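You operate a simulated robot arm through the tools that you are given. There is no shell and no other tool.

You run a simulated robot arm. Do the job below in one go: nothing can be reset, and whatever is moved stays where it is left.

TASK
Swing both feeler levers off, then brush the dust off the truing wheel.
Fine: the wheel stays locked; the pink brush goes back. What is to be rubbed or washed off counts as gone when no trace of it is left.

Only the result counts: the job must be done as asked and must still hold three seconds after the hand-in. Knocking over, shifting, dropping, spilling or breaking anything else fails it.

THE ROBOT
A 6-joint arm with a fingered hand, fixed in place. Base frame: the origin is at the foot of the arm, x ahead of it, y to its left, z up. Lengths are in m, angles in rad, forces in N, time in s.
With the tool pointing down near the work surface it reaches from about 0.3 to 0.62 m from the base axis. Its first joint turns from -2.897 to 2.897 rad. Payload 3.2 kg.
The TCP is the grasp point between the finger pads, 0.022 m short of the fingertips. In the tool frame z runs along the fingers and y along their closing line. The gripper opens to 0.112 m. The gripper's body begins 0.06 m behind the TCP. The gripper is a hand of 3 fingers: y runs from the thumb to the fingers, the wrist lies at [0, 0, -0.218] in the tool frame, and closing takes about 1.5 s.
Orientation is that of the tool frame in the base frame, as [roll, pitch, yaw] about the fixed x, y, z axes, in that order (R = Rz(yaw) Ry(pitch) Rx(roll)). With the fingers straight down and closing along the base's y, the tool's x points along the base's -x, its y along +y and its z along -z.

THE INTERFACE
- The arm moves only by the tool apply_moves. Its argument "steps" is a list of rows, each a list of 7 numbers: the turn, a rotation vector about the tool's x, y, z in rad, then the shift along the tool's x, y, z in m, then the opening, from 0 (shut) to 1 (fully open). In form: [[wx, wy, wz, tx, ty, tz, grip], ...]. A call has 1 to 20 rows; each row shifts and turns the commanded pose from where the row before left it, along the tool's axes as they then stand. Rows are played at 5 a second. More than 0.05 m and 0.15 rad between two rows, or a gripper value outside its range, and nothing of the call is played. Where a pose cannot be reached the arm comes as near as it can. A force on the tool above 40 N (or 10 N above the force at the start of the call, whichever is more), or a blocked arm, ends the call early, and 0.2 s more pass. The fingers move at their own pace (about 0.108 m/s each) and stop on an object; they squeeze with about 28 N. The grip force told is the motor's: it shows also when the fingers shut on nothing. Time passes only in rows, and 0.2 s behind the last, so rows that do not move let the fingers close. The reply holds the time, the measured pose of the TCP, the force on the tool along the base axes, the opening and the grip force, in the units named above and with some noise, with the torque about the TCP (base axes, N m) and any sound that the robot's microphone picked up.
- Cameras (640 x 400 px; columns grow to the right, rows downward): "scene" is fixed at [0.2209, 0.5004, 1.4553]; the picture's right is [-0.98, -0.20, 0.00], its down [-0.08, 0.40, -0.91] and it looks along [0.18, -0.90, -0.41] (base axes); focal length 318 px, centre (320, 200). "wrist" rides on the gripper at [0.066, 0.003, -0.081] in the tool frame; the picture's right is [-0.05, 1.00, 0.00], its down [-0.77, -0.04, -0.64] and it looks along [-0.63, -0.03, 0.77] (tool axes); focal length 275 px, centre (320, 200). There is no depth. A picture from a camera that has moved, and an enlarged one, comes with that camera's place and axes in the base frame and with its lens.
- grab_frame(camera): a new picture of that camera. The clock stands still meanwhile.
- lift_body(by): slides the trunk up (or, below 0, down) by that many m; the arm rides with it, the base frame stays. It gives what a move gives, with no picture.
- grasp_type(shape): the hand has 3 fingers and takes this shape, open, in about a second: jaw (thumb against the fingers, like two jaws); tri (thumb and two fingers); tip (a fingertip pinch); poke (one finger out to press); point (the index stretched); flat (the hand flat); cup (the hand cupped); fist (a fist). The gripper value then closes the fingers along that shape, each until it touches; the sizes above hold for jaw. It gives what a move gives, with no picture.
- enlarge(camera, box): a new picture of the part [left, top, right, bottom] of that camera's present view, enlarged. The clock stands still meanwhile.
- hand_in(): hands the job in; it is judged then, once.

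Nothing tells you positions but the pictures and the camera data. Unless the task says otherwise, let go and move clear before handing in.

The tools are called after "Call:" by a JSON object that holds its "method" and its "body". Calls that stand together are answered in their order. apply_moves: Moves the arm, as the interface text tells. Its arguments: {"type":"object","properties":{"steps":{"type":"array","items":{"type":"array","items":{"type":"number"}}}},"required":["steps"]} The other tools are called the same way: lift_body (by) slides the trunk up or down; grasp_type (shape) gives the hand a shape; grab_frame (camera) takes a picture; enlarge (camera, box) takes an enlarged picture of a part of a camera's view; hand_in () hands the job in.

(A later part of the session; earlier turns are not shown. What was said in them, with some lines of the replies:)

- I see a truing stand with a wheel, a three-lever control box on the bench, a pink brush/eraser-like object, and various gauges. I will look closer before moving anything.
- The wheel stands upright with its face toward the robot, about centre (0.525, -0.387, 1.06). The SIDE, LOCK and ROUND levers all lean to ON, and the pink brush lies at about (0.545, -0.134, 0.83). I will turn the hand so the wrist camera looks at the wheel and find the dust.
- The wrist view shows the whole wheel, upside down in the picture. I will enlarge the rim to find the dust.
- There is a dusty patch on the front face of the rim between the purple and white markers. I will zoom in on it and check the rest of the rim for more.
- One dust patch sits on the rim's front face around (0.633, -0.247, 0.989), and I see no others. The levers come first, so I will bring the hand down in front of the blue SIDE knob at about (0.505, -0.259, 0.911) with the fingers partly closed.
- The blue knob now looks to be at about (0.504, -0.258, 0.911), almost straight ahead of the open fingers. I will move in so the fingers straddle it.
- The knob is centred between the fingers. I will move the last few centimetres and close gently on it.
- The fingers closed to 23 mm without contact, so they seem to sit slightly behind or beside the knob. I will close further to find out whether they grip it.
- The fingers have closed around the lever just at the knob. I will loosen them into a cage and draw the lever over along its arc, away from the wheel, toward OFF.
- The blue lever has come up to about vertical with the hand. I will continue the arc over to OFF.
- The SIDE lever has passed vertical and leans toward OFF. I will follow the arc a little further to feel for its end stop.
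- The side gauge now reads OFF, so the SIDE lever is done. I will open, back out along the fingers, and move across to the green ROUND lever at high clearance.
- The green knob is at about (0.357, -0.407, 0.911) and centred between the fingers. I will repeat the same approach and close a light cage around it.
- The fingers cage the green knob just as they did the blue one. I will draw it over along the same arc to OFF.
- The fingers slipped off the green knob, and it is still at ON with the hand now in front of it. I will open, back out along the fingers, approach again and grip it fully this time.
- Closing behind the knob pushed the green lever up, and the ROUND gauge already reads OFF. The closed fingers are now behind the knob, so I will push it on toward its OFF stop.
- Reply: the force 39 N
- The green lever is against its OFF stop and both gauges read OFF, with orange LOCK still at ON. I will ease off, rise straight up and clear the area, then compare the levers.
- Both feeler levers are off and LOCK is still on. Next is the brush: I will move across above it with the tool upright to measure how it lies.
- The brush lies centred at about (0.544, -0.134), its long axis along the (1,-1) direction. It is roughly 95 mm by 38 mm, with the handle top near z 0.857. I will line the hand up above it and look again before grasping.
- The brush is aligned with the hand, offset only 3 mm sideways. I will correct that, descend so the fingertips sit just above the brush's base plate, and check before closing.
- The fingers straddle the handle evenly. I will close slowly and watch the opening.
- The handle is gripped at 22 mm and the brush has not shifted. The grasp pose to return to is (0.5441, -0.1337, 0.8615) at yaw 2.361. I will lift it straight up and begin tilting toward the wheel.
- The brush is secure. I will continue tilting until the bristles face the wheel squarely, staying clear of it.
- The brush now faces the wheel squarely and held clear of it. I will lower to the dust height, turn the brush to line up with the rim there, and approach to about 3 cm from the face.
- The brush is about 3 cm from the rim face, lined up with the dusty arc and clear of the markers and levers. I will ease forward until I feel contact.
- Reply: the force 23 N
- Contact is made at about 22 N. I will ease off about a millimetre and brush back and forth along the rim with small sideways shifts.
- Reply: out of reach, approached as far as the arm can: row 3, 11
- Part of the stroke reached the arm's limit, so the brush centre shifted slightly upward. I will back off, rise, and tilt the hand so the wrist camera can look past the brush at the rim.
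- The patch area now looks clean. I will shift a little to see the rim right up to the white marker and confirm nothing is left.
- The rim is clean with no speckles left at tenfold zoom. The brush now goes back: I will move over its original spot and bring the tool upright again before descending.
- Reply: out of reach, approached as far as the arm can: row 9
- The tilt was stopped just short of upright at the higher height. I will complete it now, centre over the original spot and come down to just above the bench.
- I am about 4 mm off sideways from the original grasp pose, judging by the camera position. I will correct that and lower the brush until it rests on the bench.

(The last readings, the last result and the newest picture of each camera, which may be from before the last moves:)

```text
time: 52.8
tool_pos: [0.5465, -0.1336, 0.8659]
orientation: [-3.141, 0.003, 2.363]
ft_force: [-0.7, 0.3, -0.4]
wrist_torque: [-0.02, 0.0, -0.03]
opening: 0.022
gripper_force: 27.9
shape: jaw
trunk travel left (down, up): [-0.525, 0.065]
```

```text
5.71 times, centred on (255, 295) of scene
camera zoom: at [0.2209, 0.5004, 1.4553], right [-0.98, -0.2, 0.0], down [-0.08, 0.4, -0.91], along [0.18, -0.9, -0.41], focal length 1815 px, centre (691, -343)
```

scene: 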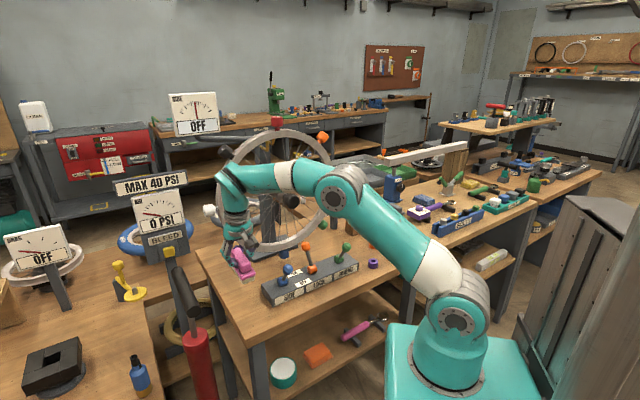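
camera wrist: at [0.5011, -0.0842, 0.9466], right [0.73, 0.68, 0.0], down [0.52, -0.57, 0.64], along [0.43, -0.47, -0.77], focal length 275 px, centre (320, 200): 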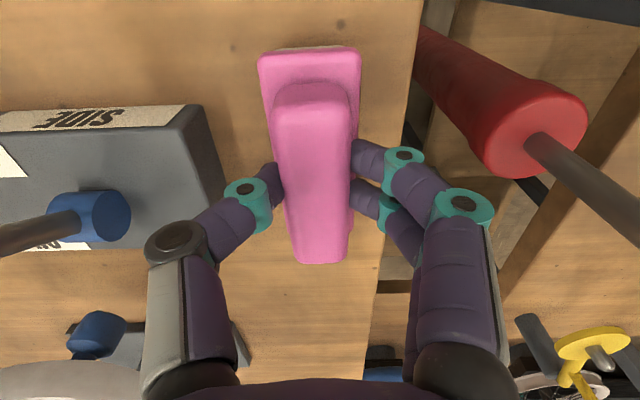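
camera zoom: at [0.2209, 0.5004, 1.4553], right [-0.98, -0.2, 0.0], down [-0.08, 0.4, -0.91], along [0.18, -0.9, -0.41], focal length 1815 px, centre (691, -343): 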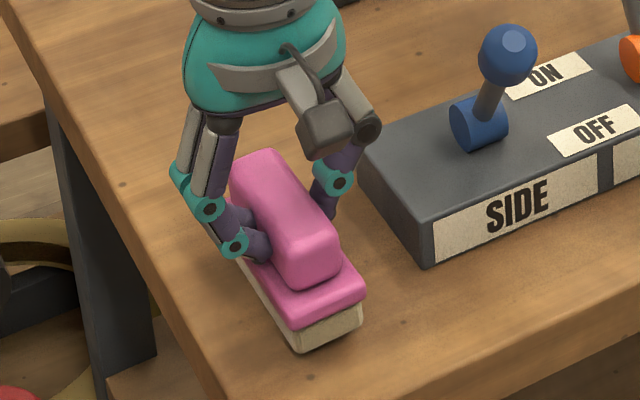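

Call:
{"method": "apply_moves", "body": {"steps": [[0, -0.002, 0, 0.0009, -0.0009, 0.002, 0.05], [0, 0, 0, 0, 0, 0.002, 0.05], [0, 0, 0, 0, 0, 0, 0.05]]}}

Call:
{"method": "enlarge", "body": {"camera": "wrist", "box": [240, 30, 380, 120]}}

Call:
{"method": "enlarge", "body": {"camera": "scene", "box": [235, 275, 285, 330]}}

```text
time: 53.6
tool_pos: [0.5435, -0.1337, 0.8637]
orientation: [3.139, 0.003, 2.362]
ft_force: [0.4, 0.9, -0.7]
wrist_torque: [-0.01, 0.01, -0.02]
opening: 0.0219
gripper_force: 28.8
shape: jaw
trunk travel left (down, up): [-0.525, 0.065]
```

```text
4.44 times, centred on (310, 75) of wrist
camera zoom: at [0.4989, -0.0844, 0.9425], right [0.73, 0.68, 0.0], down [0.52, -0.57, 0.64], along [0.43, -0.47, -0.77], focal length 1224 px, centre (364, 756)
```

zoom: 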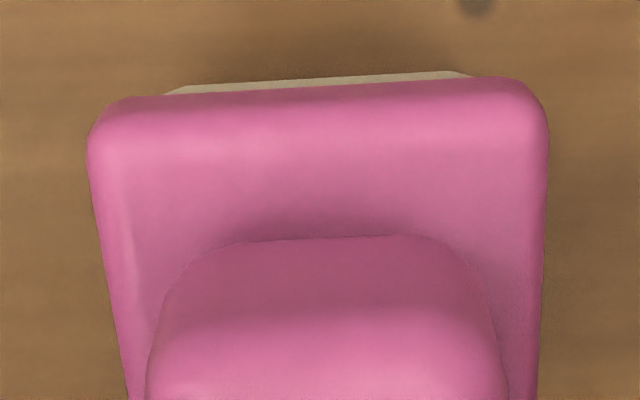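

```text
7.27 times, centred on (260, 302) of scene
camera zoom: at [0.2209, 0.5004, 1.4553], right [-0.98, -0.2, 0.0], down [-0.08, 0.4, -0.91], along [0.18, -0.9, -0.41], focal length 2310 px, centre (756, -546)
```

zoom: 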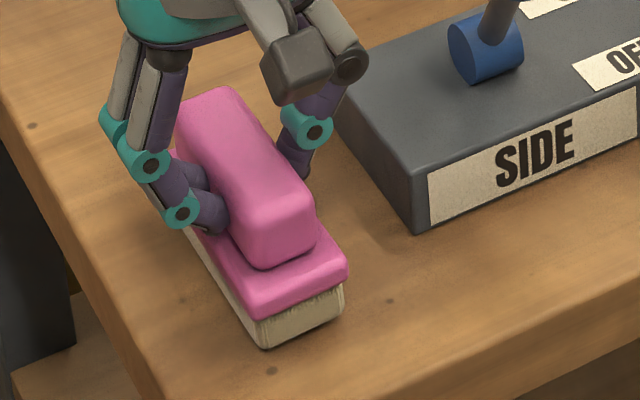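

The brush is within about 2 mm of its original resting place. I will lower the last bit in small steps, watching the force.

Call:
{"method": "apply_moves", "body": {"steps": [[0, 0, 0, 0, 0, 0.001, 0.05], [0, 0, 0, 0, 0, 0.001, 0.05], [0, 0, 0, 0, 0, 0, 0.05]]}}

```text
time: 54.4
tool_pos: [0.5431, -0.1345, 0.8612]
orientation: [3.141, 0.003, 2.363]
ft_force: [-0.5, -0.5, 3.1]
wrist_torque: [0.03, -0.04, 0.02]
opening: 0.0218
gripper_force: 27.8
shape: jaw
trunk travel left (down, up): [-0.525, 0.065]
```

There is light contact with the bench at the original height. I will open the fingers and rise straight up.

Call:
{"method": "apply_moves", "body": {"steps": [[0, 0, 0, 0, 0, 0, 0.22], [0, 0, 0, 0, 0, 0, 0.3], [0, 0, 0, 0, 0, 0, 0.4], [0, 0, 0, 0, 0, 0, 0.5], [0, 0, 0, 0, 0, 0, 0.6], [0, 0, 0, 0, 0, 0, 0.6], [0, 0, 0, 0, 0, -0.02, 0.6], [0, 0, 0, 0, 0, -0.03, 0.6], [0, 0, 0, 0, 0, -0.03, 0.6], [0, 0, 0, 0, 0, 0, 0.6]]}}

Call:
{"method": "grab_frame", "body": {"camera": "wrist"}}

Call:
{"method": "enlarge", "body": {"camera": "scene", "box": [220, 270, 300, 330]}}

```text
time: 56.6
tool_pos: [0.5427, -0.1311, 0.9421]
orientation: [3.141, 0.003, 2.363]
ft_force: [0.4, 0.5, 0.0]
wrist_torque: [0.01, -0.02, 0.01]
opening: 0.0667
gripper_force: 0.2
shape: jaw
trunk travel left (down, up): [-0.525, 0.065]
```

```text
taken
camera wrist: at [0.4975, -0.0824, 1.0227], right [0.73, 0.68, 0.0], down [0.52, -0.57, 0.64], along [0.43, -0.47, -0.77], focal length 275 px, centre (320, 200)
```

wrist: 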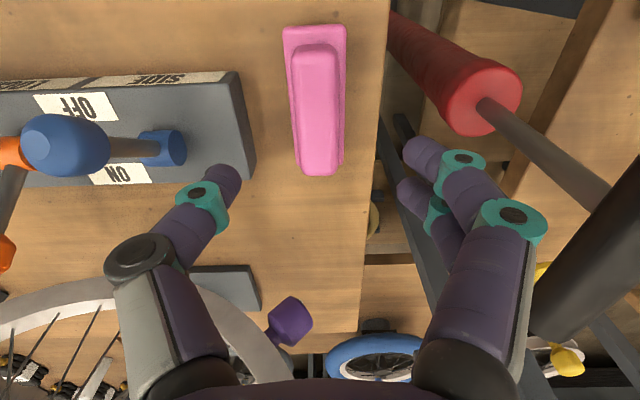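

```text
6.67 times, centred on (260, 300) of scene
camera zoom: at [0.2209, 0.5004, 1.4553], right [-0.98, -0.2, 0.0], down [-0.08, 0.4, -0.91], along [0.18, -0.9, -0.41], focal length 2117 px, centre (720, -467)
```

zoom: 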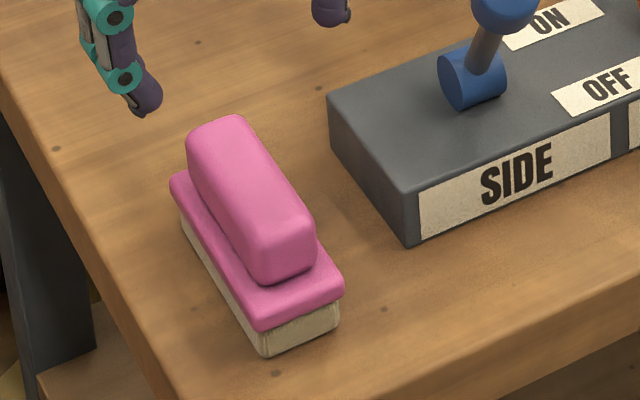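

The brush is back on its original spot within about a millimetre. I will withdraw to the starting viewpoint and check the wheel, levers and gauges once more.

Call:
{"method": "apply_moves", "body": {"steps": [[0, 0, 0, 0.01, 0, -0.03, 0.6], [0, 0, 0, 0.03, 0, -0.03, 0.6], [0, 0, 0, 0.03, 0, -0.03, 0.6], [0, 0, 0, 0.03, 0, -0.03, 0.6], [0, 0, 0, 0.03, -0.02, -0.03, 1], [0, 0, 0, 0.02, -0.03, -0.03, 1], [0, 0, 0, 0, -0.04, -0.03, 1], [0, -0.1, 0, 0, -0.04, -0.02, 1], [0, -0.1, 0, 0, -0.03, 0, 1], [0, -0.1, 0, 0, 0, 0, 1], [0, -0.1, 0, 0, 0, 0, 1], [0, 0, 0, 0, 0, 0, 1]]}}

Call:
{"method": "grab_frame", "body": {"camera": "wrist"}}

Call:
{"method": "grab_frame", "body": {"camera": "scene"}}

```text
time: 59.2
tool_pos: [0.3227, -0.1433, 1.1705]
orientation: [3.141, 0.405, 2.363]
ft_force: [0.4, 0.1, 0.0]
wrist_torque: [0.03, -0.01, 0.03]
opening: 0.1118
gripper_force: 0.0
shape: jaw
trunk travel left (down, up): [-0.525, 0.065]
```

```text
taken
camera wrist: at [0.2597, -0.0762, 1.2178], right [0.73, 0.68, 0.02], down [0.3, -0.35, 0.89], along [0.61, -0.64, -0.46], focal length 275 px, centre (320, 200)
```

wrist: 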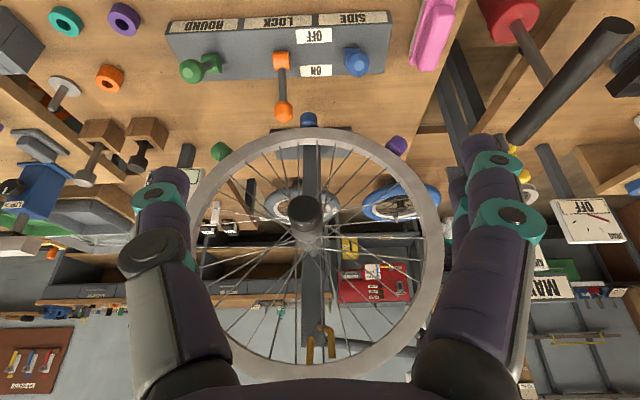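

```text
taken
```

scene: 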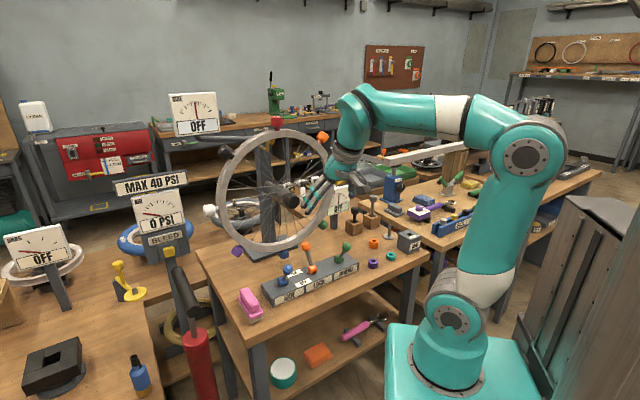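

Call:
{"method": "enlarge", "body": {"camera": "wrist", "box": [380, 140, 450, 210]}}

Call:
{"method": "enlarge", "body": {"camera": "wrist", "box": [185, 120, 325, 250]}}

Call:
{"method": "enlarge", "body": {"camera": "wrist", "box": [190, 220, 450, 385]}}

Call:
{"method": "enlarge", "body": {"camera": "scene", "box": [205, 180, 365, 310]}}

Call:
{"method": "enlarge", "body": {"camera": "scene", "box": [160, 80, 360, 210]}}

```text
5.71 times, centred on (415, 175) of wrist
camera zoom: at [0.2597, -0.0762, 1.2178], right [0.73, 0.68, 0.02], down [0.3, -0.35, 0.89], along [0.61, -0.64, -0.46], focal length 1573 px, centre (-223, 343)
```

zoom: 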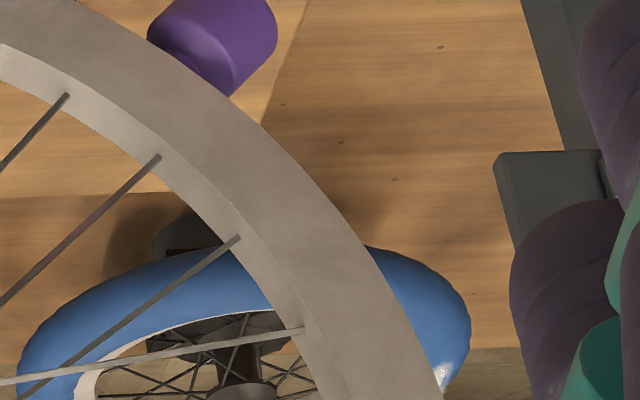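

```text
3.08 times, centred on (255, 185) of wrist
camera zoom: at [0.2597, -0.0762, 1.2178], right [0.73, 0.68, 0.02], down [0.3, -0.35, 0.89], along [0.61, -0.64, -0.46], focal length 847 px, centre (520, 246)
```

zoom: 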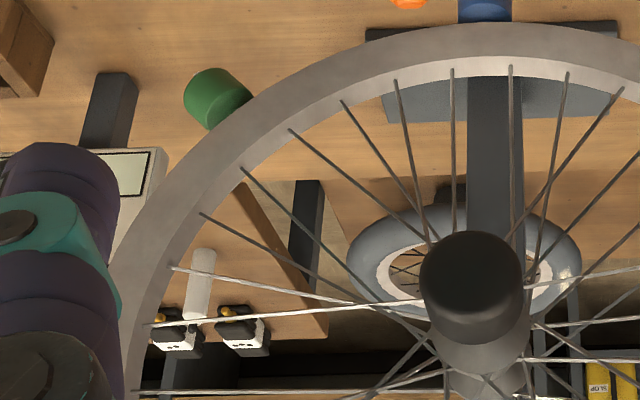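

```text
2.42 times, centred on (320, 302) of wrist
camera zoom: at [0.2597, -0.0762, 1.2178], right [0.73, 0.68, 0.02], down [0.3, -0.35, 0.89], along [0.61, -0.64, -0.46], focal length 667 px, centre (320, -48)
```

zoom: 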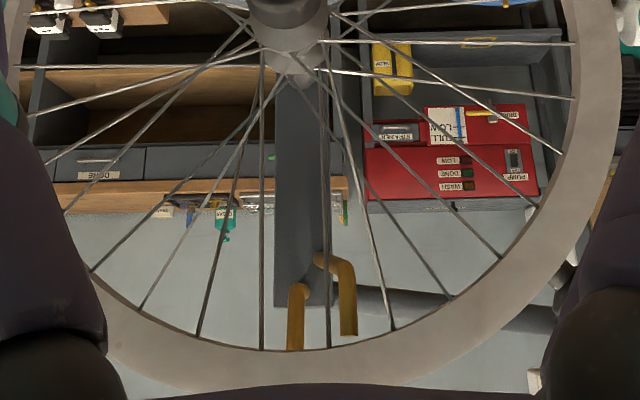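

```text
3.08 times, centred on (285, 245) of scene
camera zoom: at [0.2209, 0.5004, 1.4553], right [-0.98, -0.2, 0.0], down [-0.08, 0.4, -0.91], along [0.18, -0.9, -0.41], focal length 977 px, centre (428, 62)
```

zoom: 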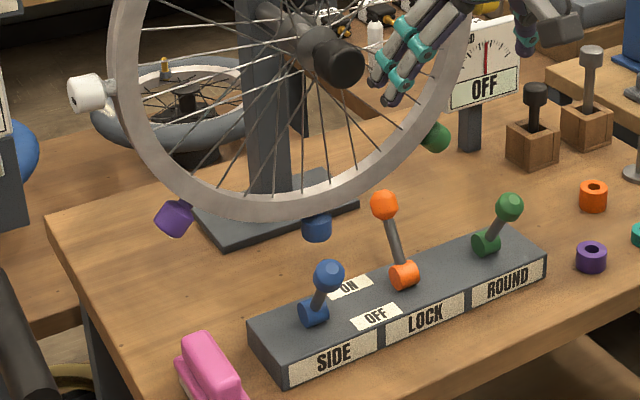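

```text
3.08 times, centred on (260, 145) of scene
camera zoom: at [0.2209, 0.5004, 1.4553], right [-0.98, -0.2, 0.0], down [-0.08, 0.4, -0.91], along [0.18, -0.9, -0.41], focal length 977 px, centre (505, 369)
```

zoom: 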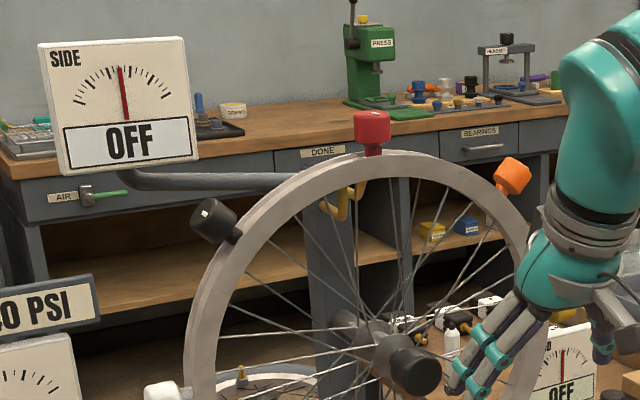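

The patch is gone and the whole visible rim is clean. SIDE and ROUND both read OFF, LOCK is still ON, the brush is back and the hand is empty and clear, so I am handing in.

Call:
{"method": "hand_in", "body": {}}

```text
The job is handed in.
```

The job is handed in. Both feeler levers are off and the dust is gone from the truing wheel.

- **Levers:** SIDE and ROUND are both swung to OFF, and their gauges read OFF. My first pull on ROUND slipped off the knob, so I gripped it again and pushed it to its stop.
- **Wheel:** The LOCK lever was not touched and still stands at ON.
- **Dust:** There was one patch, on the front face of the rim between the purple and white markers. I saw no trace of it afterwards at ten times zoom, and the rest of the front face looked clean. I could not see the back of the wheel.
- **Brush:** The pink brush is back within about a millimetre of where it lay, and the hand is open and clear.
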